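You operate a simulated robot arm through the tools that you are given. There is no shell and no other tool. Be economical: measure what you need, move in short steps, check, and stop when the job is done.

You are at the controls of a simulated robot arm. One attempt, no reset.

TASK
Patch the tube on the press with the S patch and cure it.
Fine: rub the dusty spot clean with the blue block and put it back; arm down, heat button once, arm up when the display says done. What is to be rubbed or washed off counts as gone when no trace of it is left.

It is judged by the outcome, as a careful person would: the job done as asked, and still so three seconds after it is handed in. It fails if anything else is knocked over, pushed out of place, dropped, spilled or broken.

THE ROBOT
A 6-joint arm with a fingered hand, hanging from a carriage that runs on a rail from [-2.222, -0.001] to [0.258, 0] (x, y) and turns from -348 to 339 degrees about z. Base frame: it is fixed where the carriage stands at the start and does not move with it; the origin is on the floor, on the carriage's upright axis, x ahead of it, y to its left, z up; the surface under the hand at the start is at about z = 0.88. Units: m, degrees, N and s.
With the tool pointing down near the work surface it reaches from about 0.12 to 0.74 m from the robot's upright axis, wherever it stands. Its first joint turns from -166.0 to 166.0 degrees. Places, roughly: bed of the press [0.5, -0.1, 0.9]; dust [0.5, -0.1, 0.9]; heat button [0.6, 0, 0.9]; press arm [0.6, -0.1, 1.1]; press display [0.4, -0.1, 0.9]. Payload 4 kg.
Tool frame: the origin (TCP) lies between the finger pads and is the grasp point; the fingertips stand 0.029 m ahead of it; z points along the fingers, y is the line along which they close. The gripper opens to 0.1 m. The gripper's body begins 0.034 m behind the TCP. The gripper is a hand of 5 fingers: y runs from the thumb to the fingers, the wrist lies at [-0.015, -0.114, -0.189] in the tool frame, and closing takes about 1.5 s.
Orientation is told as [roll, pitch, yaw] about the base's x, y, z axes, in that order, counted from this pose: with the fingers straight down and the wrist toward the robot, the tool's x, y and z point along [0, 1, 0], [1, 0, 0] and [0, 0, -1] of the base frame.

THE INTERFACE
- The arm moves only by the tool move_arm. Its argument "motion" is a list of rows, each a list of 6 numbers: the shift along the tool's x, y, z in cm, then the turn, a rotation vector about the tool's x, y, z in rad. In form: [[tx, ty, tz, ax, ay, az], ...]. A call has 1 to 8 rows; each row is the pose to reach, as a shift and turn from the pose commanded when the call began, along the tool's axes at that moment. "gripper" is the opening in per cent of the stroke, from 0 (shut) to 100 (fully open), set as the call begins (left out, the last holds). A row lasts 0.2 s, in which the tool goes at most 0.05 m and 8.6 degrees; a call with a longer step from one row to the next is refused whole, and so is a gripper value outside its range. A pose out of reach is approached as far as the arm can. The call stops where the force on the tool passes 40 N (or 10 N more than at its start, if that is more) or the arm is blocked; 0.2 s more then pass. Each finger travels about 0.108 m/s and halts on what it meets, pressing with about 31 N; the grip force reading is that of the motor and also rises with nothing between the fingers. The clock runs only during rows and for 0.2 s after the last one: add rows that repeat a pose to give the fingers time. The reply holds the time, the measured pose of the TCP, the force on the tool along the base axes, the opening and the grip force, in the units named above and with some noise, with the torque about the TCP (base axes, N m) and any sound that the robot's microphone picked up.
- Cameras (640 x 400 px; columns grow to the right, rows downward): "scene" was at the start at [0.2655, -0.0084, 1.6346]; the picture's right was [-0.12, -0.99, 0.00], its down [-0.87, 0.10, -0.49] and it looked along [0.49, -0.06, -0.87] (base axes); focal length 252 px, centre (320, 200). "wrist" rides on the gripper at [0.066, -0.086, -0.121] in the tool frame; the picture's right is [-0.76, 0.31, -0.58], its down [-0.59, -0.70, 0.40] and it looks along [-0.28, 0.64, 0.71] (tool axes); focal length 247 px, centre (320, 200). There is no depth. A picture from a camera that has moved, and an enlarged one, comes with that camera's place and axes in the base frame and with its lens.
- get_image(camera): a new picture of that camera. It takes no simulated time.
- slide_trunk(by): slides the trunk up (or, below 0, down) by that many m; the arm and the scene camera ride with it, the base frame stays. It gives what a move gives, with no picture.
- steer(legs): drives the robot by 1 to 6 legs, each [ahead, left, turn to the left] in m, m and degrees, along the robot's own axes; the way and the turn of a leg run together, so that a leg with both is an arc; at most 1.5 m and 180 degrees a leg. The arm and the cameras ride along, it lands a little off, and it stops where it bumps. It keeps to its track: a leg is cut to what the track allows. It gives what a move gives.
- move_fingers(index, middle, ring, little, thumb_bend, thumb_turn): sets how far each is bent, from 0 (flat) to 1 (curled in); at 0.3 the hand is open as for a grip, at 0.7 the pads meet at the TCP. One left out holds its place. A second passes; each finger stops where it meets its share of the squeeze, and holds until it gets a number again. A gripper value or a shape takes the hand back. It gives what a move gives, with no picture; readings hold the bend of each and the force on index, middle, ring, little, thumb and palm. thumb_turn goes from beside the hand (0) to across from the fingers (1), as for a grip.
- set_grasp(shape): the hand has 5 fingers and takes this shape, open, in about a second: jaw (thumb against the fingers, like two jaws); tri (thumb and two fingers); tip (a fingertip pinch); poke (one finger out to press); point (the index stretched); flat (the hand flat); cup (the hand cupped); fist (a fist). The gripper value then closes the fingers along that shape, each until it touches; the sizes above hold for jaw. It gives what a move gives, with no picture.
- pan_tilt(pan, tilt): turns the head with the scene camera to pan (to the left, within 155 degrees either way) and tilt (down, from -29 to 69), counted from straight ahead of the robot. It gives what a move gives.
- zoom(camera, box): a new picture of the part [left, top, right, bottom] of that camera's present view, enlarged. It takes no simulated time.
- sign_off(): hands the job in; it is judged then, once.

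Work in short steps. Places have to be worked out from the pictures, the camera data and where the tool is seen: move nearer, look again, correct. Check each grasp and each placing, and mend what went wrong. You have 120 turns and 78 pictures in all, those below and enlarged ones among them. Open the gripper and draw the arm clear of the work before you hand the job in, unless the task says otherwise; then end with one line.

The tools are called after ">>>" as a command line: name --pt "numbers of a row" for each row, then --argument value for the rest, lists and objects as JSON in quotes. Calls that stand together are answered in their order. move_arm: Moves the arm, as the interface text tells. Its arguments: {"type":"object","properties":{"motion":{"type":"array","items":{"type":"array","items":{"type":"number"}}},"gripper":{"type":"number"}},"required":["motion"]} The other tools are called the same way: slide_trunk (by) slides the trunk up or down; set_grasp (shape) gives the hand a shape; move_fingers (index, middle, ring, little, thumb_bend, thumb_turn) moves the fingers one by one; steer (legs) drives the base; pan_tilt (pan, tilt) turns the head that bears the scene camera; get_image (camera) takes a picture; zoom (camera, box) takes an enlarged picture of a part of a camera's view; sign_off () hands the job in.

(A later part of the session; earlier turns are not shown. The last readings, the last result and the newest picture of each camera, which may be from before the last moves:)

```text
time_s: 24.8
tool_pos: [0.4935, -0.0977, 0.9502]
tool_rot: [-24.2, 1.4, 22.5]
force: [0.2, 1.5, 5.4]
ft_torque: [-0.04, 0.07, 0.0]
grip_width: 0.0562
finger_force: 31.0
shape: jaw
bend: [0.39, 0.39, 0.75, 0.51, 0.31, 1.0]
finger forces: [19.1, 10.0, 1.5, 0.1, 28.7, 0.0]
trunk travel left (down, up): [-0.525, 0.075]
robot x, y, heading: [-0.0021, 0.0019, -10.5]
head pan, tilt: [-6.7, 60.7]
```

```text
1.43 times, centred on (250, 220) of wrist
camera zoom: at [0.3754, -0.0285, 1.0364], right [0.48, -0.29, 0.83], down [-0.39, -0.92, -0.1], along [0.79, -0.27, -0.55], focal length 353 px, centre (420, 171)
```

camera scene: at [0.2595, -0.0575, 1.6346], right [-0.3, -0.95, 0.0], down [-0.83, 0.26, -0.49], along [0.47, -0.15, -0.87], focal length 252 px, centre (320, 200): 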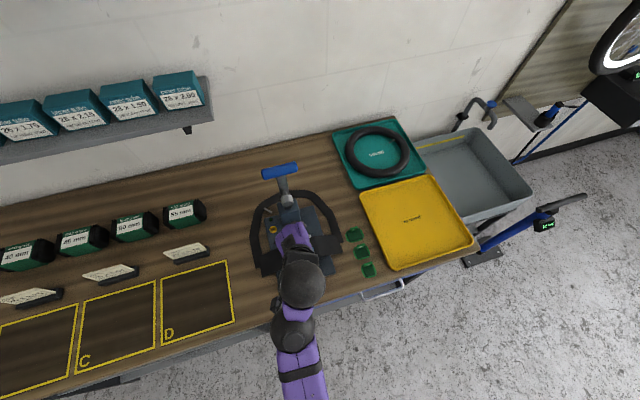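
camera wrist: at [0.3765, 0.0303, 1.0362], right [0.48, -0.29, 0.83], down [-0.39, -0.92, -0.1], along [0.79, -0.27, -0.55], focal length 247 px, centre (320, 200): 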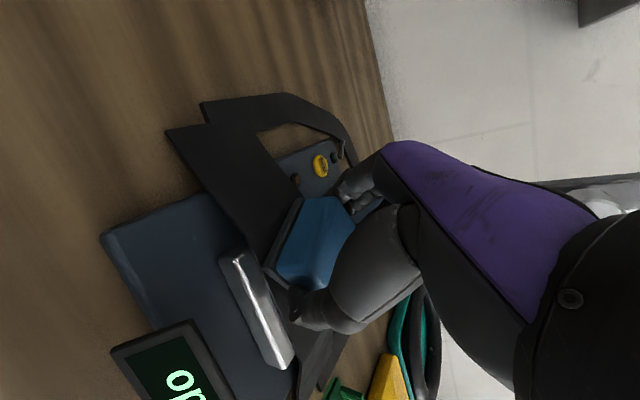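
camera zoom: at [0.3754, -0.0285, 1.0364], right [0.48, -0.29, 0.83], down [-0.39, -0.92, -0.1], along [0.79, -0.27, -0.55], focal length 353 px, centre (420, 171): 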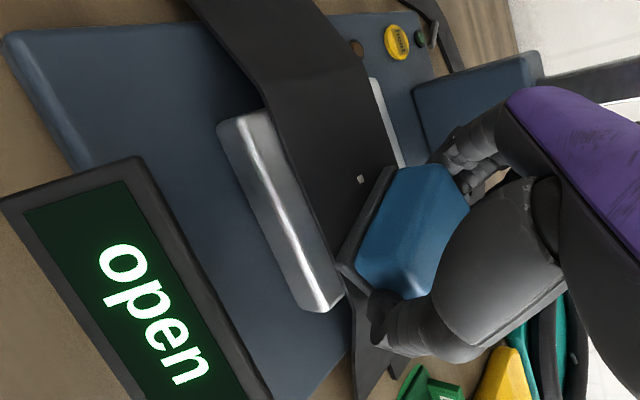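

Only a small bright square at about (0.500, -0.071) remains, perhaps the puncture mark. I rub over it again with a bit more pressure.

>>> move_arm --pt "1.3 0.6 -0.5 0 0 0" --pt "2.6 1.15 -1.07 0 0 0" --pt "3.8 1.75 -1.6 0 0 0" --pt "2.2 2.0 -0.95 0 0 0" --pt "0.9 1.4 -0.4 0 0 0" --pt "2.6 1.15 -1.07 0 0 0" --pt "3.8 1.75 -1.6 0 0 0" --pt "5.1 2.3 -2.2 0 0 0"

>>> move_arm --pt "-1.3 -0.6 0.6 0 0 0" --pt "-3.5 -1.6 1.6 0 0 0" --pt "-5.0 -2.3 2.25 0 0 0" --pt "-6.6 -2.9 2.7 0 0 0" --pt "-7.0 -3.0 1.4 0 0 0"

>>> zoom --camera "wrist" --box '[120, 80, 380, 360]'

```text
time_s: 26.6
tool_pos: [0.4946, -0.0401, 0.9497]
tool_rot: [-24.3, 1.4, 22.4]
force: [0.8, -6.9, 10.1]
ft_torque: [-0.09, -0.17, -0.11]
grip_width: 0.0562
finger_force: 30.8
shape: jaw
bend: [0.39, 0.39, 0.75, 0.51, 0.31, 1.0]
finger forces: [16.9, 9.1, 3.9, 0.0, 30.3, 0.1]
trunk travel left (down, up): [-0.525, 0.075]
robot x, y, heading: [0.0005, 0.0043, -10.5]
head pan, tilt: [-6.7, 60.7]
```

```text
time_s: 27.8
tool_pos: [0.4925, -0.1131, 0.9652]
tool_rot: [-24.1, 1.4, 22.4]
force: [0.5, 0.0, 0.1]
ft_torque: [0.04, 0.01, 0.0]
grip_width: 0.0564
finger_force: 31.1
shape: jaw
bend: [0.38, 0.39, 0.75, 0.51, 0.31, 1.0]
finger forces: [18.1, 9.2, 1.5, 0.0, 27.9, 0.0]
trunk travel left (down, up): [-0.525, 0.075]
robot x, y, heading: [0.0036, -0.0026, -10.6]
head pan, tilt: [-6.7, 60.7]
```

```text
1.43 times, centred on (250, 220) of wrist
camera zoom: at [0.3743, -0.0449, 1.0511], right [0.48, -0.3, 0.83], down [-0.39, -0.92, -0.1], along [0.79, -0.27, -0.55], focal length 353 px, centre (420, 171)
```

zoom: 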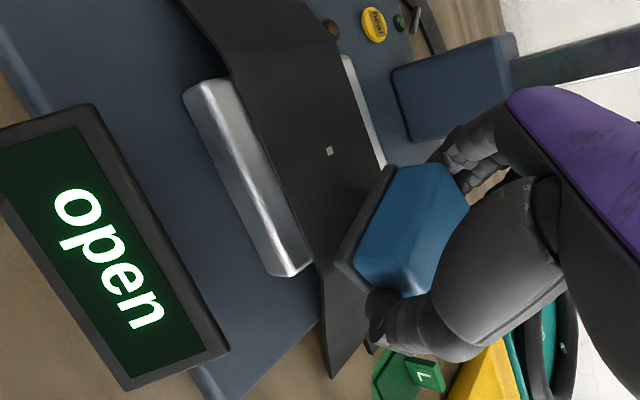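

The dust is gone where visible; the small square stays as a fixed mark (the puncture) at (0.4995, -0.071). I lift off and check the whole area.

>>> move_arm --pt "-1.0 -0.1 -2.5 0 0 0" --pt "-0.4 -0.3 -5 0 0 0" --pt "1.8 -0.5 -7.7 0 0 0" --pt "2.0 -2.5 -7.7 0 0 0"

>>> steer --legs '[[0, 0, -17]]'

>>> zoom --camera "wrist" --box '[0, 0, 300, 260]'

```text
time_s: 28.8
tool_pos: [0.4594, -0.0736, 1.012]
tool_rot: [-24.4, 1.2, 22.3]
force: [0.3, 0.2, -0.8]
ft_torque: [0.0, -0.02, 0.03]
grip_width: 0.0563
finger_force: 31.3
shape: jaw
bend: [0.38, 0.39, 0.75, 0.51, 0.32, 1.0]
finger forces: [18.2, 9.0, 1.4, 0.0, 27.7, 0.1]
out of reach, approached as far as the arm can: row 3, 4
trunk travel left (down, up): [-0.525, 0.075]
robot x, y, heading: [0.0006, 0.0003, -10.8]
head pan, tilt: [-6.7, 60.7]
```

```text
time_s: 30.2
tool_pos: [0.4168, -0.2063, 1.011]
tool_rot: [-24.4, 1.2, 5.3]
force: [0.5, 0.2, -0.7]
ft_torque: [-0.01, 0.01, -0.01]
grip_width: 0.0564
finger_force: 31.2
shape: jaw
bend: [0.38, 0.39, 0.75, 0.51, 0.32, 1.0]
finger forces: [18.1, 9.1, 1.3, 0.1, 27.7, 0.0]
trunk travel left (down, up): [-0.525, 0.075]
robot x, y, heading: [-0.0019, 0.0014, -27.8]
head pan, tilt: [-6.7, 60.7]
```

```text
1.54 times, centred on (150, 130) of wrist
camera zoom: at [0.3234, -0.1042, 1.0963], right [0.36, -0.42, 0.83], down [-0.64, -0.76, -0.1], along [0.68, -0.49, -0.55], focal length 380 px, centre (582, 308)
```

zoom: 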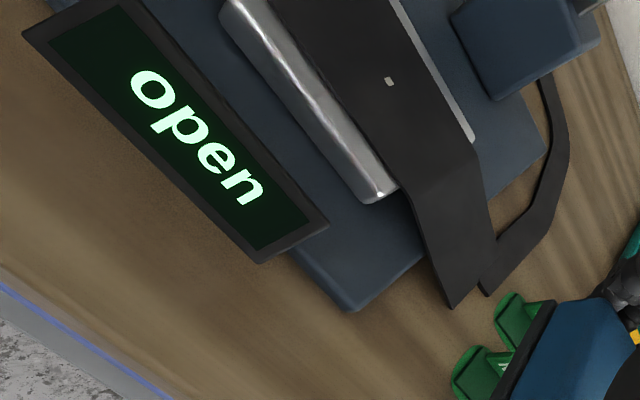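

I zoom in on the cleaned area to look for any trace of dust.

>>> zoom --camera "wrist" --box '[100, 0, 240, 100]'

>>> zoom --camera "scene" --box '[210, 230, 280, 300]'

```text
4.00 times, centred on (170, 50) of wrist
camera zoom: at [0.3234, -0.1042, 1.0963], right [0.36, -0.42, 0.83], down [-0.64, -0.76, -0.1], along [0.68, -0.49, -0.55], focal length 988 px, centre (920, 800)
```

zoom: 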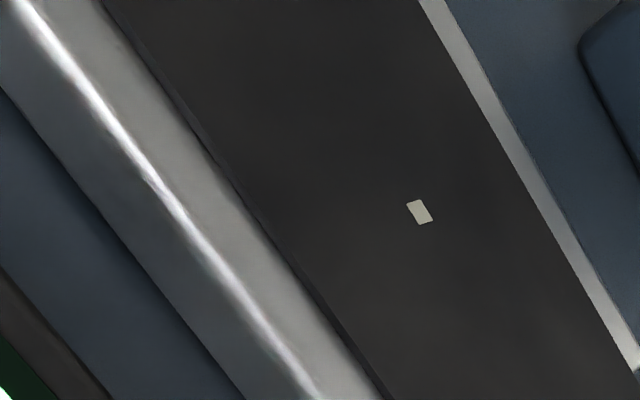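

```text
5.71 times, centred on (245, 265) of scene
camera zoom: at [0.2314, -0.1312, 1.6346], right [-0.57, -0.82, 0.0], down [-0.72, 0.49, -0.49], along [0.4, -0.28, -0.87], focal length 1439 px, centre (749, -171)
```

zoom: 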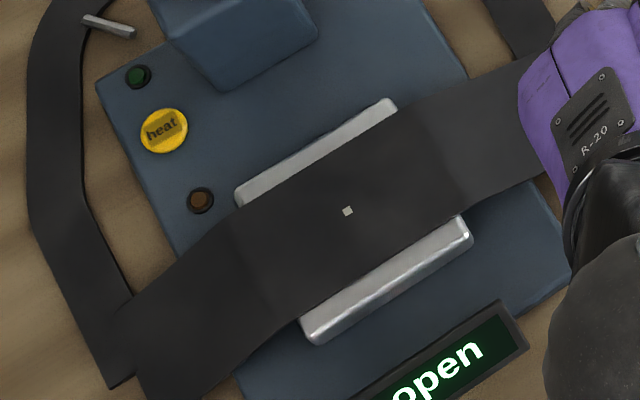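

Only a crisp 4 mm square remains, unchanged by repeated rubbing: that's the puncture. I carry the block back above its old place.

>>> move_arm --pt "-0.85 3.6 0.5 0 0 0" --pt "-1.7 7.2 1.0 0 0 0" --pt "-2.55 10.8 1.5 0 0 0" --pt "-3.4 14.4 2.0 0 0 0" --pt "-4.25 18.0 2.5 0 0 0" --pt "-5.13 21.5 2.93 0 0 0" --pt "-5.13 21.5 2.93 0 0 0"

```text
time_s: 31.8
tool_pos: [0.6359, -0.2462, 1.0014]
tool_rot: [-24.3, 1.2, 5.3]
force: [0.0, 0.0, -0.3]
ft_torque: [0.04, 0.02, -0.02]
grip_width: 0.0564
finger_force: 31.0
shape: jaw
bend: [0.38, 0.39, 0.75, 0.51, 0.32, 1.0]
finger forces: [18.1, 8.9, 1.3, 0.0, 27.3, 0.0]
out of reach, approached as far as the arm can: row 1
trunk travel left (down, up): [-0.525, 0.075]
robot x, y, heading: [0.0027, -0.002, -28.0]
head pan, tilt: [-6.7, 60.7]
```

Back over its place; I lower it to just above the table.

>>> move_arm --pt "1.2 0.07 2.7 0 0 0" --pt "2.4 0.14 5.3 0 0 0" --pt "3.2 0.19 7.2 0 0 0" --pt "3.35 0.2 7.5 0 0 0"

>>> get_image --camera "wrist"

```text
time_s: 32.8
tool_pos: [0.636, -0.2463, 0.9185]
tool_rot: [-24.5, 1.2, 5.2]
force: [-0.4, -0.3, -0.2]
ft_torque: [-0.01, 0.0, 0.02]
grip_width: 0.0563
finger_force: 31.6
shape: jaw
bend: [0.38, 0.39, 0.75, 0.51, 0.32, 1.0]
finger forces: [18.0, 8.9, 1.3, 0.0, 27.3, 0.1]
trunk travel left (down, up): [-0.525, 0.075]
robot x, y, heading: [-0.0016, 0.0027, -27.8]
head pan, tilt: [-6.7, 60.7]
```

```text
38 pictures are left
camera wrist: at [0.5428, -0.1438, 1.0038], right [0.36, -0.42, 0.83], down [-0.64, -0.76, -0.1], along [0.68, -0.49, -0.55], focal length 247 px, centre (320, 200)
```

wrist: 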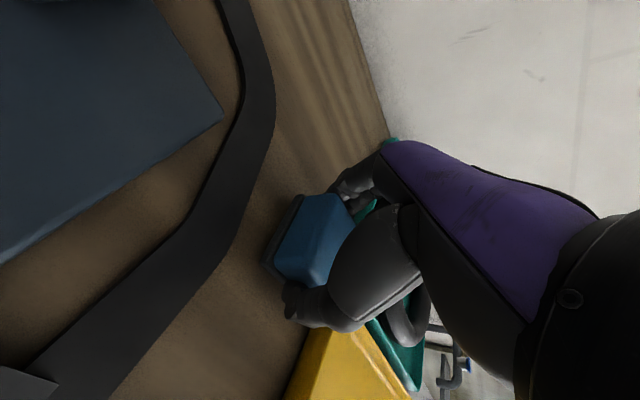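

Nearly down; I lower in 1.5 mm steps until it touches.

>>> move_arm --pt "0.06 0 0.14 0 0 0" --pt "0.12 0.01 0.27 0 0 0"

```text
time_s: 33.4
tool_pos: [0.6371, -0.2453, 0.9157]
tool_rot: [-24.3, 1.2, 5.4]
force: [0.1, -0.2, -0.7]
ft_torque: [0.01, -0.02, 0.0]
grip_width: 0.0564
finger_force: 31.1
shape: jaw
bend: [0.38, 0.39, 0.75, 0.51, 0.32, 1.0]
finger forces: [18.1, 8.9, 1.3, 0.0, 27.3, 0.0]
trunk travel left (down, up): [-0.525, 0.075]
robot x, y, heading: [-0.0025, 0.0003, -28.0]
head pan, tilt: [-6.7, 60.7]
```

>>> move_arm --pt "0.04 0 0.1 0 0 0" --pt "0.08 0 0.19 0 0 0"

```text
time_s: 34.0
tool_pos: [0.6366, -0.2458, 0.9145]
tool_rot: [-24.5, 1.2, 5.3]
force: [-0.4, 0.5, 0.8]
ft_torque: [-0.03, 0.05, -0.01]
grip_width: 0.0563
finger_force: 31.3
shape: jaw
bend: [0.38, 0.39, 0.75, 0.51, 0.32, 1.0]
finger forces: [18.0, 9.0, 1.3, 0.0, 27.5, 0.0]
trunk travel left (down, up): [-0.525, 0.075]
robot x, y, heading: [0.0026, 0.0019, -27.8]
head pan, tilt: [-6.7, 60.7]
```

Still barely touching; another small step down.

>>> move_arm --pt "0.04 0 0.1 0 0 0" --pt "0.07 0 0.16 0 0 0"

```text
time_s: 34.6
tool_pos: [0.6372, -0.2458, 0.9132]
tool_rot: [-24.4, 1.0, 5.3]
force: [-1.9, 2.7, 7.5]
ft_torque: [-0.05, 0.26, -0.09]
grip_width: 0.0565
finger_force: 31.2
shape: jaw
bend: [0.38, 0.39, 0.75, 0.51, 0.32, 1.0]
finger forces: [18.3, 9.1, 1.7, 0.1, 29.5, 0.0]
trunk travel left (down, up): [-0.525, 0.075]
robot x, y, heading: [-0.0004, 0.0009, -27.7]
head pan, tilt: [-6.7, 60.7]
```

Touchdown at 7.5 N. I open the hand fully, then rise straight up.

>>> move_arm --pt "0 0 0 0 0 0" --pt "0 0 0 0 0 0" --pt "0 0 0 0 0 0" --pt "0 0 0 0 0 0" --pt "0 0 0 0 0 0" --pt "0 0 0 0 0 0" --gripper 100

>>> move_arm --pt "-0.6 0 -1.4 0 0 0" --pt "-2.0 -0.1 -4.6 0 0 0" --pt "-3.7 -0.2 -8.2 0 0 0" --pt "-4.9 -0.3 -10.9 0 0 0"

>>> get_image --camera "wrist"

```text
time_s: 36.0
tool_pos: [0.6369, -0.2449, 0.9123]
tool_rot: [-24.4, 1.2, 5.3]
force: [-0.4, 0.2, 0.1]
ft_torque: [0.01, -0.01, 0.02]
grip_width: 0.0995
finger_force: 0.1
shape: jaw
bend: [0.3, 0.3, 0.3, 0.3, 0.3, 0.98]
finger forces: [0.0, 0.0, 0.1, 0.0, 0.0, 0.0]
trunk travel left (down, up): [-0.525, 0.075]
robot x, y, heading: [0.0011, 0.0039, -27.7]
head pan, tilt: [-6.7, 60.7]
```

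```text
time_s: 37.0
tool_pos: [0.6357, -0.2466, 1.0315]
tool_rot: [-24.4, 1.2, 5.3]
force: [-0.2, 0.4, 0.1]
ft_torque: [0.01, -0.04, 0.03]
grip_width: 0.0998
finger_force: 0.0
shape: jaw
bend: [0.3, 0.3, 0.3, 0.3, 0.3, 0.98]
finger forces: [0.1, 0.0, 0.0, 0.1, 0.0, 0.1]
trunk travel left (down, up): [-0.525, 0.075]
robot x, y, heading: [-0.0006, -0.0032, -28.1]
head pan, tilt: [-6.7, 60.7]
```

```text
37 pictures are left
camera wrist: at [0.5426, -0.1445, 1.1177], right [0.36, -0.42, 0.83], down [-0.64, -0.76, -0.1], along [0.68, -0.49, -0.55], focal length 247 px, centre (320, 200)
```

wrist: 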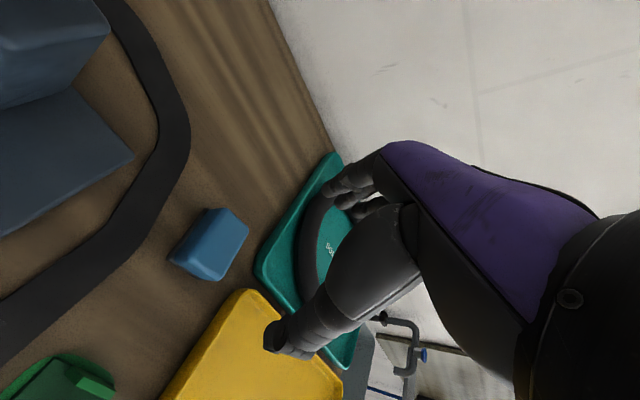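

The block is back in its place. Next I retreat toward the S patch, stopping above it at z≈1.0.

>>> move_arm --pt "0.5 -3.9 0.1 0 0 0" --pt "1.0 -7.8 0.3 0 0 0" --pt "1.5 -11.7 0.7 0 0 0" --pt "2.0 -15.6 1.2 0 0 0" --pt "2.4 -19.5 1.8 0 0 0" --pt "2.9 -23.2 2.5 0 0 0" --pt "2.9 -23.2 2.5 0 0 0"

>>> get_image --camera "wrist"

```text
time_s: 38.6
tool_pos: [0.4015, -0.2508, 1.0021]
tool_rot: [-24.4, 1.2, 5.3]
force: [0.3, 0.2, 0.0]
ft_torque: [0.02, 0.01, 0.0]
grip_width: 0.0999
finger_force: 0.1
shape: jaw
bend: [0.3, 0.3, 0.3, 0.3, 0.3, 0.98]
finger forces: [0.0, 0.1, 0.0, 0.1, 0.0, 0.0]
trunk travel left (down, up): [-0.525, 0.075]
robot x, y, heading: [-0.0009, -0.0036, -27.7]
head pan, tilt: [-6.7, 60.7]
```

```text
36 pictures are left
camera wrist: at [0.309, -0.1489, 1.0874], right [0.36, -0.42, 0.83], down [-0.64, -0.76, -0.1], along [0.68, -0.49, -0.55], focal length 247 px, centre (320, 200)
```

wrist: 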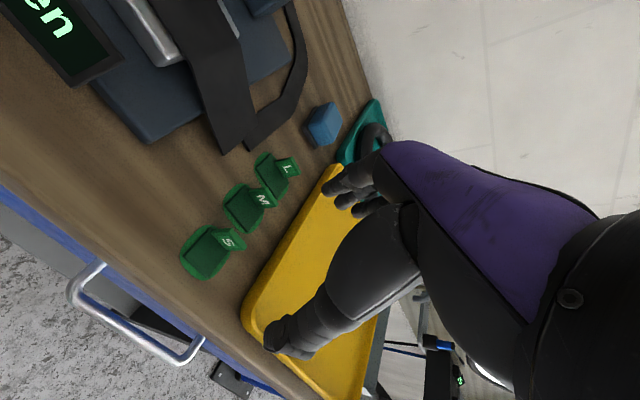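

>>> zoom --camera "wrist" --box '[165, 140, 315, 290]'

```text
2.67 times, centred on (240, 215) of wrist
camera zoom: at [0.309, -0.1489, 1.0874], right [0.36, -0.42, 0.83], down [-0.64, -0.76, -0.1], along [0.68, -0.49, -0.55], focal length 659 px, centre (533, 160)
```

zoom: 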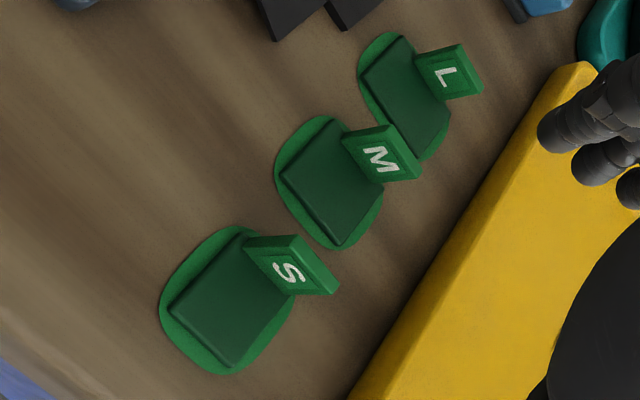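

The S tab stands at x≈0.405, y≈-0.250, top z≈0.909, about 2.4 cm wide. I narrow the hand to 35 %, align yaw to 0 and go to z≈0.94 above it.

>>> move_arm --pt "0.9 0.2 1.9 0.037 0.002 0.082" --pt "1.8 0.35 3.9 0.037 0.002 0.082" --pt "2.6 0.5 5.6 0.037 0.002 0.082" --pt "2.6 0.5 5.6 0.037 0.002 0.082" --gripper 35

>>> get_image --camera "wrist"

```text
time_s: 39.6
tool_pos: [0.406, -0.2509, 0.9395]
tool_rot: [-24.3, 1.2, 0.2]
force: [0.2, -0.3, -0.6]
ft_torque: [-0.01, 0.0, 0.02]
grip_width: 0.0353
finger_force: 0.0
shape: jaw
bend: [0.47, 0.49, 0.74, 0.54, 0.43, 1.0]
finger forces: [0.1, 0.0, 0.1, 0.1, 0.0, 0.0]
out of reach, approached as far as the arm can: row 1
trunk travel left (down, up): [-0.525, 0.075]
robot x, y, heading: [0.0018, 0.0034, -27.7]
head pan, tilt: [-6.7, 60.7]
```

```text
34 pictures are left
camera wrist: at [0.3221, -0.1397, 1.0246], right [0.33, -0.45, 0.83], down [-0.7, -0.7, -0.1], along [0.63, -0.55, -0.55], focal length 247 px, centre (320, 200)
```

wrist: 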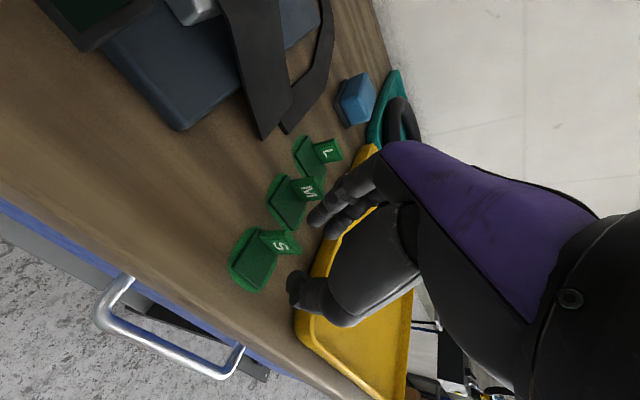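

Thumb and index straddle the S tab from above. I lower 1.8 cm and look.

>>> move_arm --pt "0.4 0 0.8 0 0 0" --pt "0.83 -0.06 1.6 0 0 0"

>>> zoom --camera "wrist" --box '[200, 140, 400, 340]'

```text
time_s: 40.2
tool_pos: [0.4058, -0.2489, 0.9229]
tool_rot: [-24.5, 1.3, 0.0]
force: [-0.1, 1.0, -0.7]
ft_torque: [-0.03, 0.0, -0.01]
grip_width: 0.0353
finger_force: 0.0
shape: jaw
bend: [0.47, 0.49, 0.74, 0.54, 0.43, 1.0]
finger forces: [0.0, 0.0, 0.1, 0.1, 0.0, 0.0]
trunk travel left (down, up): [-0.525, 0.075]
robot x, y, heading: [-0.0043, 0.0019, -28.2]
head pan, tilt: [-6.7, 60.7]
```

```text
2.00 times, centred on (300, 240) of wrist
camera zoom: at [0.3215, -0.1393, 1.0073], right [0.33, -0.45, 0.83], down [-0.7, -0.7, -0.1], along [0.63, -0.55, -0.55], focal length 494 px, centre (360, 120)
```

zoom: 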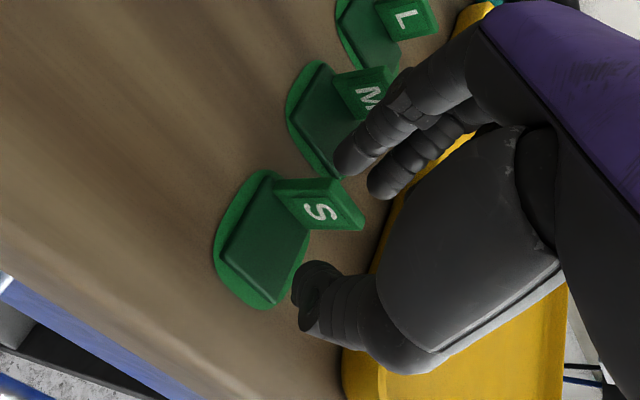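

Because of the roll the fingertips sit about 1 cm right of the TCP, so I shift left 1.1 cm and down 4 mm before closing.

>>> move_arm --pt "0.6 0 -0.05 0 0 0" --pt "1.16 0 -0.09 0 0 0"

>>> zoom --camera "wrist" --box '[200, 140, 400, 340]'

```text
time_s: 40.8
tool_pos: [0.4056, -0.238, 0.9203]
tool_rot: [-24.4, 1.3, 0.0]
force: [-0.2, -0.1, 0.9]
ft_torque: [0.02, 0.02, 0.02]
grip_width: 0.0352
finger_force: 0.0
shape: jaw
bend: [0.47, 0.49, 0.74, 0.54, 0.43, 1.0]
finger forces: [0.0, 0.0, 0.0, 0.0, 0.0, 0.0]
trunk travel left (down, up): [-0.525, 0.075]
robot x, y, heading: [-0.0014, -0.0029, -27.9]
head pan, tilt: [-6.7, 60.7]
```

```text
2.00 times, centred on (300, 240) of wrist
camera zoom: at [0.3215, -0.1282, 1.0031], right [0.33, -0.45, 0.83], down [-0.7, -0.7, -0.1], along [0.63, -0.55, -0.55], focal length 494 px, centre (360, 120)
```

zoom: 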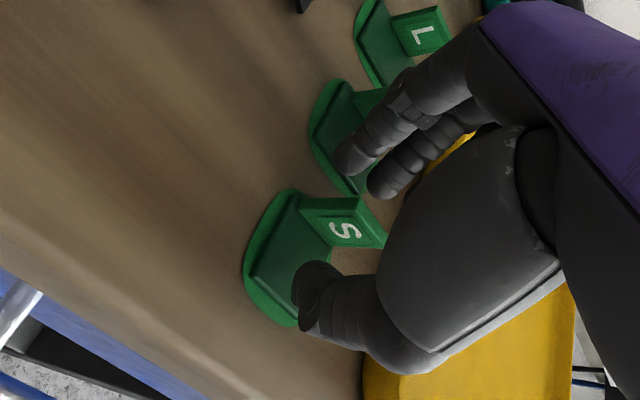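

The tab is between thumb and index/middle. I close the hand.

>>> move_arm --pt "0 0 0 0 0 0" --pt "0 0 0 0 0 0" --pt "0 0 0 0 0 0" --pt "0 0 0 0 0 0" --pt "0 0 0 0 0 0" --gripper 0

>>> zoom --camera "wrist" --box '[200, 140, 400, 340]'

```text
time_s: 42.0
tool_pos: [0.4052, -0.238, 0.9184]
tool_rot: [-24.4, 1.2, 0.2]
force: [-0.3, 0.0, -0.7]
ft_torque: [-0.03, 0.02, -0.03]
grip_width: 0.0008
finger_force: 31.2
shape: jaw
bend: [0.69, 0.69, 0.7, 0.7, 0.71, 1.0]
finger forces: [16.9, 9.3, 0.0, 0.1, 26.0, 0.0]
trunk travel left (down, up): [-0.525, 0.075]
robot x, y, heading: [-0.0012, 0.002, -27.9]
head pan, tilt: [-6.7, 60.7]
```

```text
2.00 times, centred on (300, 240) of wrist
camera zoom: at [0.3215, -0.1282, 1.0033], right [0.33, -0.45, 0.83], down [-0.7, -0.7, -0.1], along [0.63, -0.55, -0.55], focal length 494 px, centre (360, 120)
```

zoom: 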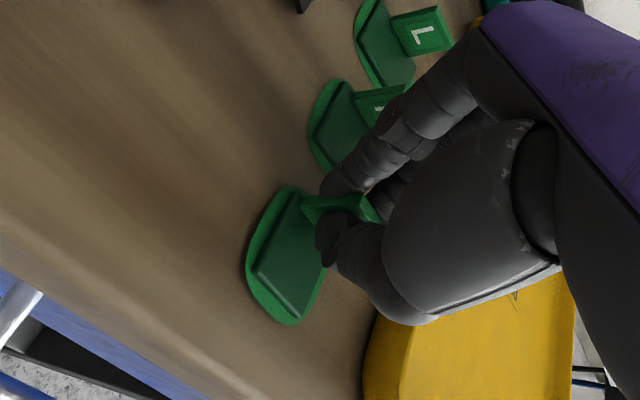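

The tab looks held (width reading near zero though). I lift 4 cm and check.

>>> move_arm --pt "-0.4 0 -0.9 0 0 0" --pt "-1.0 0 -2.2 0 0 0" --pt "-1.8 0 -4 0 0 0"

>>> zoom --camera "wrist" --box '[180, 140, 400, 340]'

```text
time_s: 42.8
tool_pos: [0.4074, -0.2391, 0.9613]
tool_rot: [-24.4, 1.3, 0.1]
force: [-1.2, 0.3, 0.1]
ft_torque: [-0.01, 0.01, -0.03]
grip_width: 0.0006
finger_force: 31.4
shape: jaw
bend: [0.69, 0.69, 0.7, 0.7, 0.71, 1.0]
finger forces: [16.8, 9.3, 0.0, 0.0, 26.1, 0.0]
trunk travel left (down, up): [-0.525, 0.075]
robot x, y, heading: [-0.0012, 0.0008, -27.8]
head pan, tilt: [-6.7, 60.7]
```

```text
2.00 times, centred on (290, 240) of wrist
camera zoom: at [0.3221, -0.1282, 1.047], right [0.33, -0.45, 0.83], down [-0.7, -0.7, -0.1], along [0.63, -0.55, -0.55], focal length 494 px, centre (380, 120)
```

zoom: 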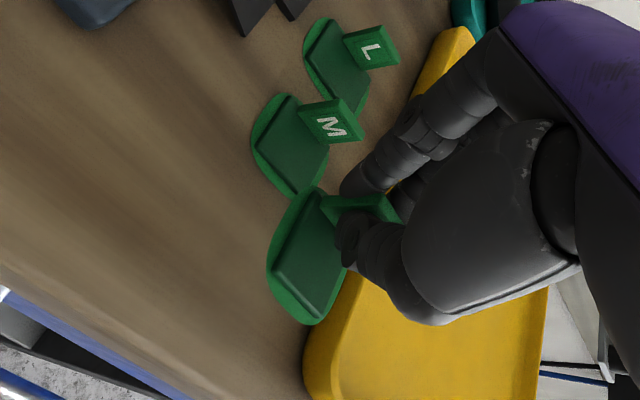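

The S patch hangs level from the pinch. I raise it and turn the base left to bring it toward the press.

>>> move_arm --pt "-1.2 1.0 -2.7 0 0 0" --pt "-2.49 2.8 -5.5 0 0 0"

>>> steer --legs '[[0, 0, 20]]'

>>> move_arm --pt "0 0 0 0.053 0.003 0.12" --pt "0 0 0 0.106 0.006 0.24" --pt "0 0 0 0.14 0.008 0.31"

>>> get_image --camera "wrist"

```text
time_s: 43.4
tool_pos: [0.4319, -0.2437, 1.0171]
tool_rot: [-25.0, 1.0, 0.2]
force: [-1.0, -0.1, -0.7]
ft_torque: [0.03, -0.14, 0.06]
grip_width: 0.0009
finger_force: 31.1
shape: jaw
bend: [0.69, 0.69, 0.7, 0.7, 0.71, 1.0]
finger forces: [17.0, 9.3, 0.0, 0.0, 26.2, 0.0]
out of reach, approached as far as the arm can: row 2
trunk travel left (down, up): [-0.525, 0.075]
robot x, y, heading: [-0.0032, -0.0015, -27.7]
head pan, tilt: [-6.7, 60.7]
```

```text
time_s: 44.9
tool_pos: [0.4895, -0.0778, 1.0173]
tool_rot: [-24.8, 1.0, 20.2]
force: [-0.1, -0.2, -0.5]
ft_torque: [0.05, 0.0, 0.0]
grip_width: 0.001
finger_force: 30.8
shape: jaw
bend: [0.69, 0.69, 0.7, 0.7, 0.71, 1.0]
finger forces: [16.9, 9.2, 0.0, 0.0, 26.0, 0.0]
trunk travel left (down, up): [-0.525, 0.075]
robot x, y, heading: [-0.0014, 0.0036, -7.3]
head pan, tilt: [-6.7, 60.7]
```

```text
time_s: 45.7
tool_pos: [0.4976, -0.0858, 1.0006]
tool_rot: [-24.9, 0.6, 0.6]
force: [0.1, 0.0, 0.2]
ft_torque: [-0.06, -0.03, 0.01]
grip_width: 0.0009
finger_force: 30.6
shape: jaw
bend: [0.69, 0.69, 0.7, 0.7, 0.71, 1.0]
finger forces: [16.9, 9.2, 0.0, 0.1, 26.2, 0.0]
out of reach, approached as far as the arm can: row 1, 2, 3
trunk travel left (down, up): [-0.525, 0.075]
robot x, y, heading: [0.0004, 0.0012, -7.5]
head pan, tilt: [-6.7, 60.7]
```

```text
29 pictures are left
camera wrist: at [0.4117, 0.0239, 1.084], right [0.32, -0.44, 0.84], down [-0.7, -0.71, -0.11], along [0.64, -0.55, -0.54], focal length 247 px, centre (320, 200)
```

wrist: 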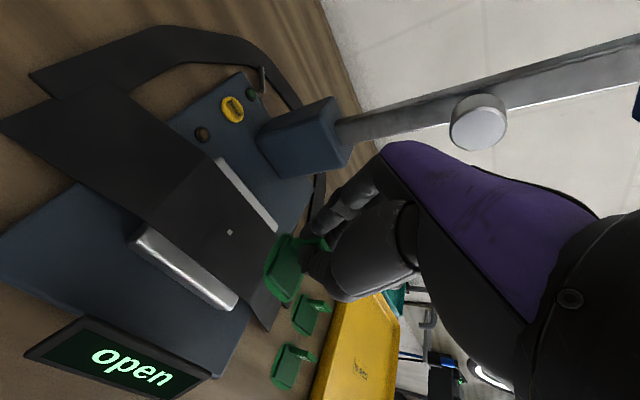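

Yaw is back to about 0. I move so the patch centre lies above the puncture (TCP target ≈ (0.5155, -0.060)), still 2 cm above the tube.

>>> move_arm --pt "1.2 0.6 0.5 0 0 0" --pt "2.4 1.2 1.1 0 0 0" --pt "3.6 1.8 1.6 0 0 0"

>>> get_image --camera "wrist"

```text
time_s: 46.5
tool_pos: [0.5148, -0.0584, 0.9705]
tool_rot: [-24.8, 0.7, 0.6]
force: [0.5, -0.3, 0.3]
ft_torque: [0.03, -0.06, 0.03]
grip_width: 0.0012
finger_force: 31.6
shape: jaw
bend: [0.69, 0.69, 0.7, 0.7, 0.71, 1.0]
finger forces: [17.0, 9.2, 0.0, 0.0, 26.1, 0.1]
trunk travel left (down, up): [-0.525, 0.075]
robot x, y, heading: [0.0001, 0.0018, -7.8]
head pan, tilt: [-6.7, 60.7]
```

```text
28 pictures are left
camera wrist: at [0.4297, 0.0505, 1.0548], right [0.32, -0.44, 0.84], down [-0.7, -0.71, -0.1], along [0.64, -0.55, -0.54], focal length 247 px, centre (320, 200)
```

wrist: 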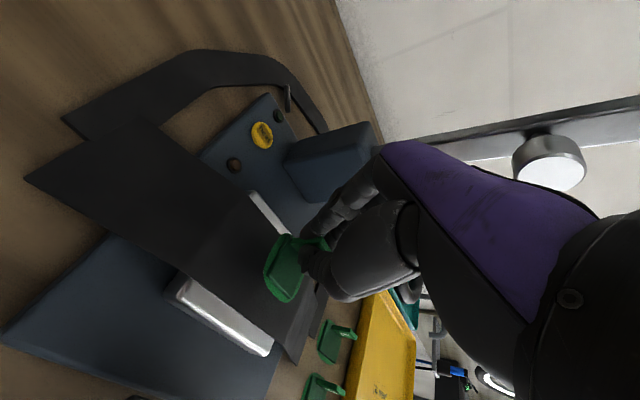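

The patch centre computes to (0.500, -0.069), on the puncture within 2 mm. I lower it with a 2 mm correction to the right.

>>> move_arm --pt "0.25 0 0.8 0 0 0" --pt "0.5 0 1.55 0 0 0"

>>> zoom --camera "wrist" --box '[180, 180, 380, 360]'

```text
time_s: 47.1
tool_pos: [0.5152, -0.0608, 0.9555]
tool_rot: [-24.7, 0.7, 0.6]
force: [-2.3, -0.2, 4.7]
ft_torque: [-0.03, 0.08, -0.01]
grip_width: 0.0009
finger_force: 30.6
shape: jaw
bend: [0.69, 0.69, 0.7, 0.7, 0.71, 1.0]
finger forces: [16.6, 8.9, 0.1, 0.1, 28.6, 0.0]
trunk travel left (down, up): [-0.525, 0.075]
robot x, y, heading: [0.0031, -0.0021, -7.7]
head pan, tilt: [-6.7, 60.7]
```

```text
2.22 times, centred on (280, 270) of wrist
camera zoom: at [0.4294, 0.049, 1.0389], right [0.32, -0.44, 0.84], down [-0.7, -0.71, -0.11], along [0.64, -0.55, -0.54], focal length 549 px, centre (409, 44)
```

zoom: 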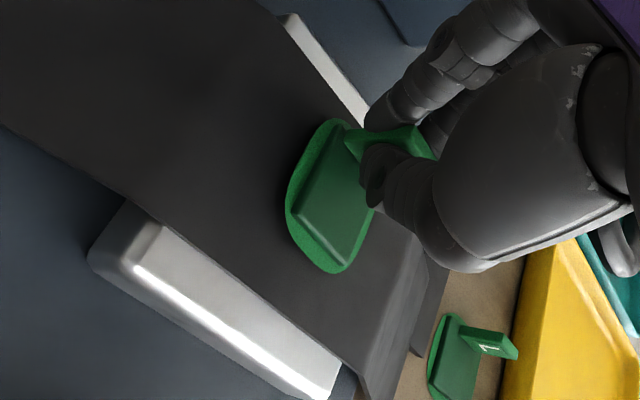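

Contact at 4.7 N. I press slightly more so it sticks, then open.

>>> move_arm --pt "0.04 0 0.1 0 0 0" --pt "0.06 0 0.13 0 0 0" --pt "0.06 0 0.13 0 0 0"

>>> move_arm --pt "0 0 0 0 0 0" --pt "0 0 0 0 0 0" --pt "0 0 0 0 0 0" --gripper 35

>>> zoom --camera "wrist" --box '[180, 140, 400, 360]'

```text
time_s: 47.9
tool_pos: [0.5149, -0.061, 0.9538]
tool_rot: [-24.8, 0.7, 0.7]
force: [-6.2, 1.8, 13.3]
ft_torque: [-0.07, 0.09, -0.03]
grip_width: 0.001
finger_force: 31.5
shape: jaw
bend: [0.69, 0.69, 0.7, 0.7, 0.71, 1.0]
finger forces: [16.2, 9.4, 0.1, 0.0, 32.3, 0.1]
trunk travel left (down, up): [-0.525, 0.075]
robot x, y, heading: [0.0015, 0.0049, -7.5]
head pan, tilt: [-6.7, 60.7]
```

```text
time_s: 48.7
tool_pos: [0.5138, -0.0611, 0.9524]
tool_rot: [-24.7, 0.9, 0.6]
force: [-0.3, -0.5, 0.1]
ft_torque: [-0.01, -0.02, 0.0]
grip_width: 0.0348
finger_force: 0.1
shape: jaw
bend: [0.47, 0.5, 0.74, 0.54, 0.43, 1.0]
finger forces: [0.0, 0.1, 0.0, 0.0, 0.0, 0.0]
trunk travel left (down, up): [-0.525, 0.075]
robot x, y, heading: [0.0015, -0.0004, -7.5]
head pan, tilt: [-6.7, 60.7]
```

```text
1.82 times, centred on (290, 250) of wrist
camera zoom: at [0.4293, 0.0488, 1.037], right [0.32, -0.44, 0.84], down [-0.7, -0.71, -0.1], along [0.64, -0.55, -0.54], focal length 449 px, centre (374, 109)
```

zoom: 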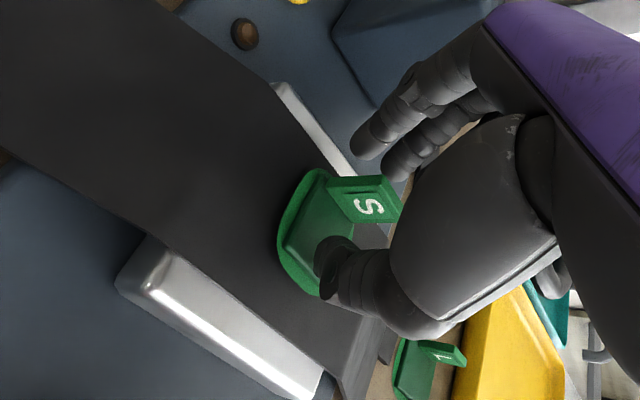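

Released cleanly with the tab upright. I back out along the finger direction, then away from the press, and look.

>>> move_arm --pt "0 0 -2 0 0 0" --pt "0 0 -4 0 0 0" --pt "0 -3 -4.5 0 0 0" --pt "0 -7 -4.5 0 0 0" --pt "0 -11 -4.5 0 0 0"

>>> zoom --camera "wrist" --box '[80, 0, 400, 280]'

>>> zoom --camera "scene" --box '[220, 140, 380, 300]'

```text
time_s: 49.9
tool_pos: [0.4141, -0.0603, 0.9619]
tool_rot: [-24.7, 0.5, 0.7]
force: [-0.2, 0.2, -0.7]
ft_torque: [0.0, 0.02, -0.01]
grip_width: 0.0351
finger_force: 0.1
shape: jaw
bend: [0.47, 0.49, 0.74, 0.54, 0.43, 1.0]
finger forces: [0.1, 0.0, 0.1, 0.0, 0.1, 0.1]
out of reach, approached as far as the arm can: row 3, 4, 5
trunk travel left (down, up): [-0.525, 0.075]
robot x, y, heading: [0.0013, 0.0016, -7.5]
head pan, tilt: [-6.7, 60.7]
```

```text
1.43 times, centred on (240, 140) of wrist
camera zoom: at [0.328, 0.05, 1.0451], right [0.32, -0.44, 0.84], down [-0.69, -0.71, -0.11], along [0.64, -0.55, -0.53], focal length 353 px, centre (434, 286)
```

zoom: 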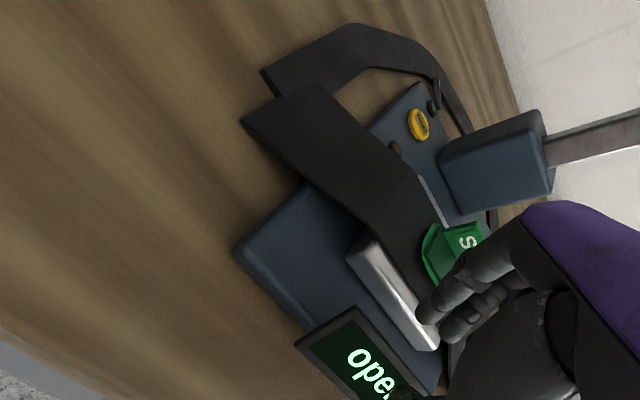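

```text
2.50 times, centred on (300, 220) of scene
camera zoom: at [0.2623, -0.0431, 1.6347], right [-0.25, -0.97, 0.0], down [-0.85, 0.21, -0.49], along [0.47, -0.12, -0.87], focal length 630 px, centre (370, 150)
```

zoom: 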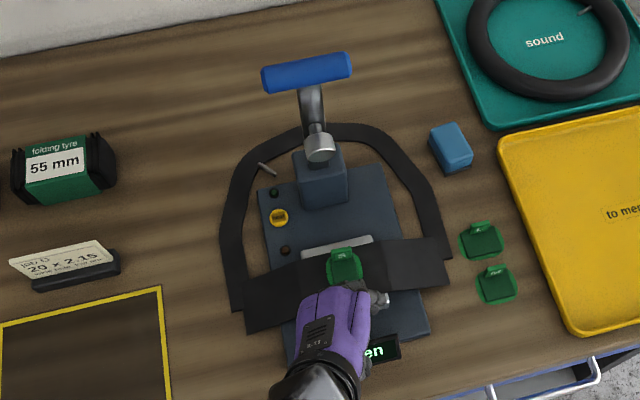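

The patch sits over the puncture. With the roll the arm can't rise here, so I take the roll out while raising.

>>> move_arm --pt "0 0 -0.5 0 0.12 0.03" --pt "0 0 -1 0 0.25 0.05" --pt "0 0 -1.5 0 0.38 0.08" --pt "0 0 -2 0 0.43 0.1"

>>> move_arm --pt "0 -1 -3 0 0 0" --pt "0 -2 -6 0 0 0" --pt "0 -2 -9 0 0 0" --gripper 0

>>> get_image --camera "scene"

>>> get_image --camera "wrist"

```text
time_s: 50.9
tool_pos: [0.4142, -0.0509, 0.9791]
tool_rot: [0.0, -0.4, -5.0]
force: [0.6, -0.3, 1.2]
ft_torque: [-0.02, 0.0, -0.01]
grip_width: 0.035
finger_force: 0.1
shape: jaw
bend: [0.47, 0.49, 0.74, 0.54, 0.43, 1.0]
finger forces: [0.0, 0.0, 0.0, 0.0, 0.0, 0.1]
trunk travel left (down, up): [-0.525, 0.075]
robot x, y, heading: [-0.0009, 0.002, -7.6]
head pan, tilt: [-6.7, 60.7]
```

```text
time_s: 51.7
tool_pos: [0.3931, -0.0496, 1.0699]
tool_rot: [-0.2, -0.2, -5.0]
force: [0.2, 0.1, -1.2]
ft_torque: [0.01, 0.01, 0.02]
grip_width: 0.0
finger_force: 31.1
shape: jaw
bend: [0.7, 0.7, 0.7, 0.7, 0.7, 1.0]
finger forces: [0.0, 0.0, 0.0, 0.0, 0.0, 0.1]
out of reach, approached as far as the arm can: row 1
trunk travel left (down, up): [-0.525, 0.075]
robot x, y, heading: [0.0039, -0.0019, -7.7]
head pan, tilt: [-6.7, 60.7]
```

```text
23 pictures are left
camera scene: at [0.2622, -0.0432, 1.6345], right [-0.25, -0.97, 0.0], down [-0.85, 0.21, -0.49], along [0.47, -0.12, -0.87], focal length 252 px, centre (320, 200)
```

scene: 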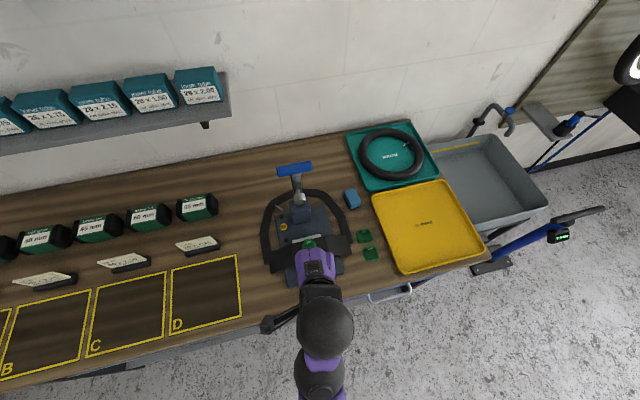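

```text
22 pictures are left
camera wrist: at [0.3132, 0.0249, 1.1908], right [0.24, -0.78, 0.58], down [-0.75, -0.53, -0.4], along [0.62, -0.34, -0.71], focal length 247 px, centre (320, 200)
```

wrist: 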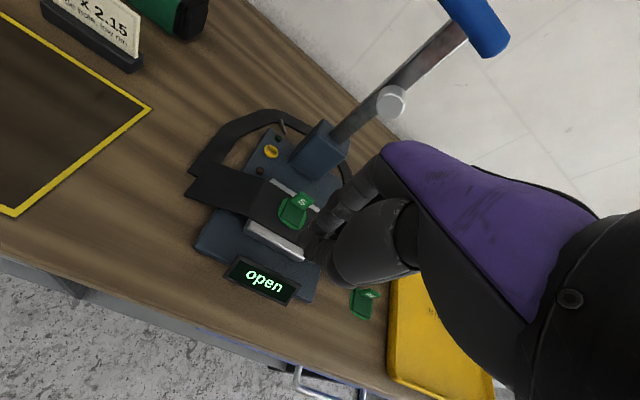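

The patch is well placed, and the handle triangulates to about (0.60, -0.072, 1.177). I raise the trunk and lift the open hand above handle height.

>>> slide_trunk --by 0.072

>>> move_arm --pt "0 0 -3 0 0 0.03" --pt "-0.5 0 -6 0 0 0.05" --pt "-1.2 1 -10 0 0 0.05" --pt "-1.2 1 -10 0 0 0.05" --gripper 70

>>> get_image --camera "wrist"

```text
time_s: 52.8
tool_pos: [0.3939, -0.0481, 1.1409]
tool_rot: [0.0, -0.4, -4.9]
force: [0.0, 0.2, 0.6]
ft_torque: [-0.02, 0.0, -0.03]
grip_width: 0.0001
finger_force: 30.6
shape: jaw
bend: [0.7, 0.7, 0.7, 0.7, 0.7, 1.0]
finger forces: [0.0, 0.0, 0.0, 0.0, 0.0, 0.0]
trunk travel left (down, up): [-0.597, 0.003]
robot x, y, heading: [0.0002, -0.002, -7.7]
head pan, tilt: [-6.7, 60.7]
```

```text
time_s: 53.8
tool_pos: [0.4113, -0.0619, 1.2162]
tool_rot: [-0.1, -0.6, -7.8]
force: [0.3, 0.2, 0.0]
ft_torque: [0.03, 0.02, -0.02]
grip_width: 0.07
finger_force: 0.0
shape: jaw
bend: [0.41, 0.36, 0.26, 0.41, 0.3, 0.99]
finger forces: [0.0, 0.1, 0.0, 0.0, 0.1, 0.0]
out of reach, approached as far as the arm can: row 3, 4
trunk travel left (down, up): [-0.597, 0.003]
robot x, y, heading: [-0.0035, -0.0039, -7.7]
head pan, tilt: [-6.7, 60.7]
```

```text
21 pictures are left
camera wrist: at [0.3343, 0.0163, 1.3366], right [0.2, -0.79, 0.58], down [-0.77, -0.49, -0.4], along [0.6, -0.37, -0.71], focal length 247 px, centre (320, 200)
```

wrist: 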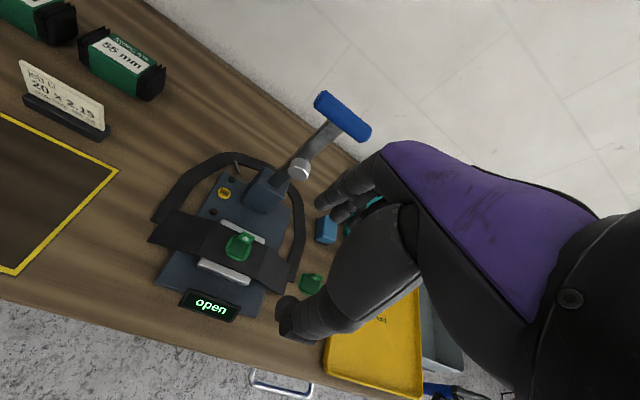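

The handle is confirmed at (0.601, -0.069, 1.177), too high for a straight-down grip. I back the carriage up 15 cm, and use the three-finger shape, so I can hook the left half of the handle with the hand tilted 45° forward.

>>> steer --legs '[[-0.149, -0.02, 0]]'

>>> set_grasp --shape "tri"

>>> move_arm --pt "0 0 0.5 -0.13 0 0" --pt "0 0 1 -0.26 0 0" --pt "0 0 1.5 -0.39 0 0" --pt "0 0 2 -0.52 0 0" --pt "0 0 2 -0.65 0 0" --pt "0 0 2 -0.785 0 0" --pt "0 0 2 -0.785 0 0"

>>> get_image --camera "wrist"

```text
time_s: 55.1
tool_pos: [0.2614, -0.0613, 1.2166]
tool_rot: [-0.1, -0.6, -7.7]
force: [-0.4, -0.9, -0.5]
ft_torque: [0.05, 0.02, 0.02]
grip_width: 0.0697
finger_force: 0.0
shape: jaw
bend: [0.41, 0.36, 0.26, 0.41, 0.3, 0.99]
finger forces: [0.0, 0.1, 0.0, 0.0, 0.0, 0.0]
trunk travel left (down, up): [-0.597, 0.003]
robot x, y, heading: [-0.15, -0.001, -7.2]
head pan, tilt: [-6.7, 60.7]
```

```text
time_s: 56.0
tool_pos: [0.263, -0.0603, 1.2164]
tool_rot: [-0.1, -0.6, -7.6]
force: [0.8, -0.5, 0.1]
ft_torque: [-0.02, 0.03, 0.01]
grip_width: 0.0998
finger_force: 0.0
shape: tri
bend: [0.3, 0.3, 0.99, 0.99, 0.3, 0.98]
finger forces: [0.1, 0.0, 0.0, 0.0, 0.0, 0.0]
trunk travel left (down, up): [-0.597, 0.003]
robot x, y, heading: [-0.1487, 0.0031, -7.5]
head pan, tilt: [-6.7, 60.7]
```

```text
time_s: 57.6
tool_pos: [0.2629, -0.0603, 1.196]
tool_rot: [0.0, -45.7, -7.7]
force: [-0.6, 0.8, 0.6]
ft_torque: [-0.02, -0.02, -0.01]
grip_width: 0.1003
finger_force: 0.1
shape: tri
bend: [0.3, 0.3, 0.99, 0.99, 0.3, 0.98]
finger forces: [0.0, 0.0, 0.0, 0.0, 0.0, 0.1]
out of reach, approached as far as the arm can: row 4, 5
trunk travel left (down, up): [-0.597, 0.003]
robot x, y, heading: [-0.1459, 0.0004, -7.6]
head pan, tilt: [-6.7, 60.7]
```

```text
20 pictures are left
camera wrist: at [0.1265, 0.0246, 1.2195], right [-0.3, -0.72, 0.62], down [-0.28, -0.56, -0.78], along [0.91, -0.41, -0.04], focal length 247 px, centre (320, 200)
```

wrist: 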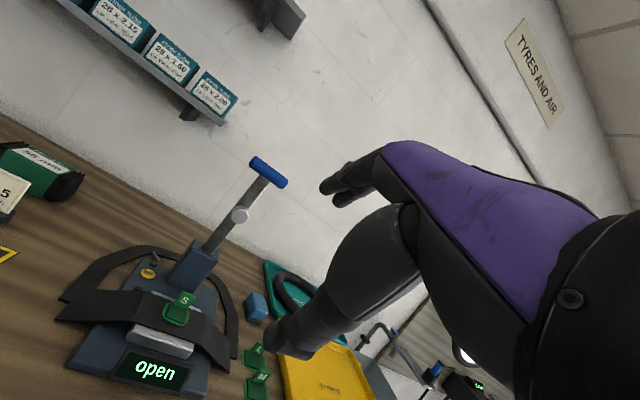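

The tilt works and the handle is confirmed near (0.601, -0.070, 1.18). I move to a pre-approach point 9 cm back along the finger direction, aimed at the handle's left half.

>>> move_arm --pt "1.05 3.7 2.5 0 0 0" --pt "2.1 7.4 5.0 0 0 0" --pt "3.2 11.1 7.5 0 0 0" --pt "4.2 14.8 10.0 0 0 0" --pt "5.3 18.5 12.5 0 0 0" --pt "6.37 22.1 15.0 0 0 0" --pt "6.37 22.1 15.0 0 0 0" --gripper 60

>>> get_image --camera "wrist"

```text
time_s: 59.2
tool_pos: [0.531, -0.0335, 1.2482]
tool_rot: [-0.2, -45.7, -7.6]
force: [-0.1, -0.5, -0.3]
ft_torque: [0.0, -0.01, -0.01]
grip_width: 0.0603
finger_force: 0.0
shape: tri
bend: [0.39, 0.39, 0.99, 0.99, 0.3, 1.0]
finger forces: [0.1, 0.0, 0.1, 0.1, 0.1, 0.0]
trunk travel left (down, up): [-0.597, 0.003]
robot x, y, heading: [-0.1461, -0.0006, -7.8]
head pan, tilt: [-6.7, 60.7]
```

```text
19 pictures are left
camera wrist: at [0.3952, 0.0515, 1.2721], right [-0.3, -0.72, 0.62], down [-0.28, -0.56, -0.78], along [0.91, -0.41, -0.04], focal length 247 px, centre (320, 200)
```

wrist: 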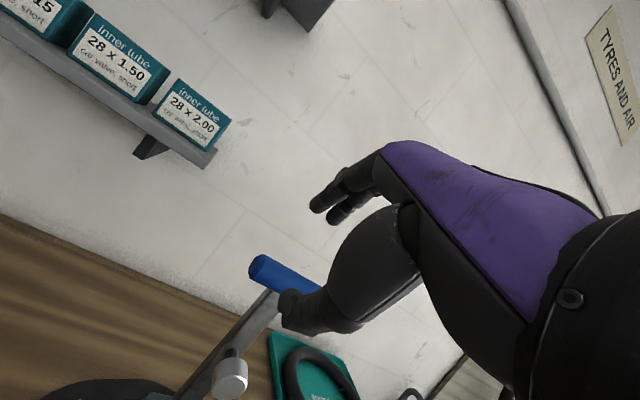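

The handle's left end is at y≈-0.036. I advance 8 cm along the fingers.

>>> move_arm --pt "0 0 2.5 0 0 0" --pt "-0.1 0 5 0 0 0" --pt "-0.2 0 7.0 0 0 0" --pt "-0.2 0 8.5 0 0 0"

>>> get_image --camera "wrist"

```text
time_s: 60.2
tool_pos: [0.591, -0.044, 1.1886]
tool_rot: [-0.1, -45.6, -7.6]
force: [-0.2, -0.2, 0.4]
ft_torque: [-0.01, 0.02, 0.02]
grip_width: 0.0603
finger_force: 0.0
shape: tri
bend: [0.39, 0.39, 0.99, 0.99, 0.3, 1.0]
finger forces: [0.0, 0.1, 0.1, 0.0, 0.0, 0.1]
trunk travel left (down, up): [-0.597, 0.003]
robot x, y, heading: [-0.1483, 0.0003, -7.5]
head pan, tilt: [-6.7, 60.7]
```

```text
18 pictures are left
camera wrist: at [0.4548, 0.0414, 1.2126], right [-0.3, -0.72, 0.62], down [-0.28, -0.56, -0.78], along [0.91, -0.41, -0.04], focal length 247 px, centre (320, 200)
```

wrist: 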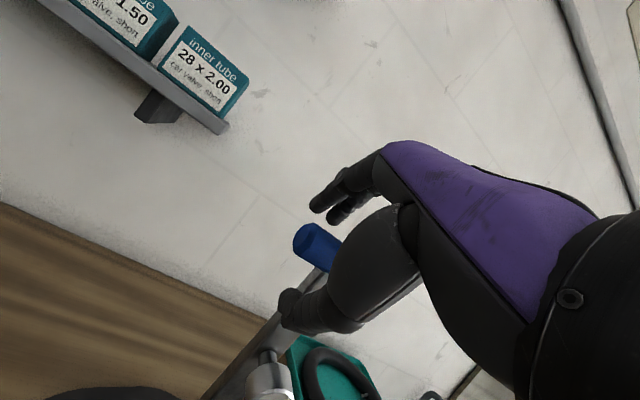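

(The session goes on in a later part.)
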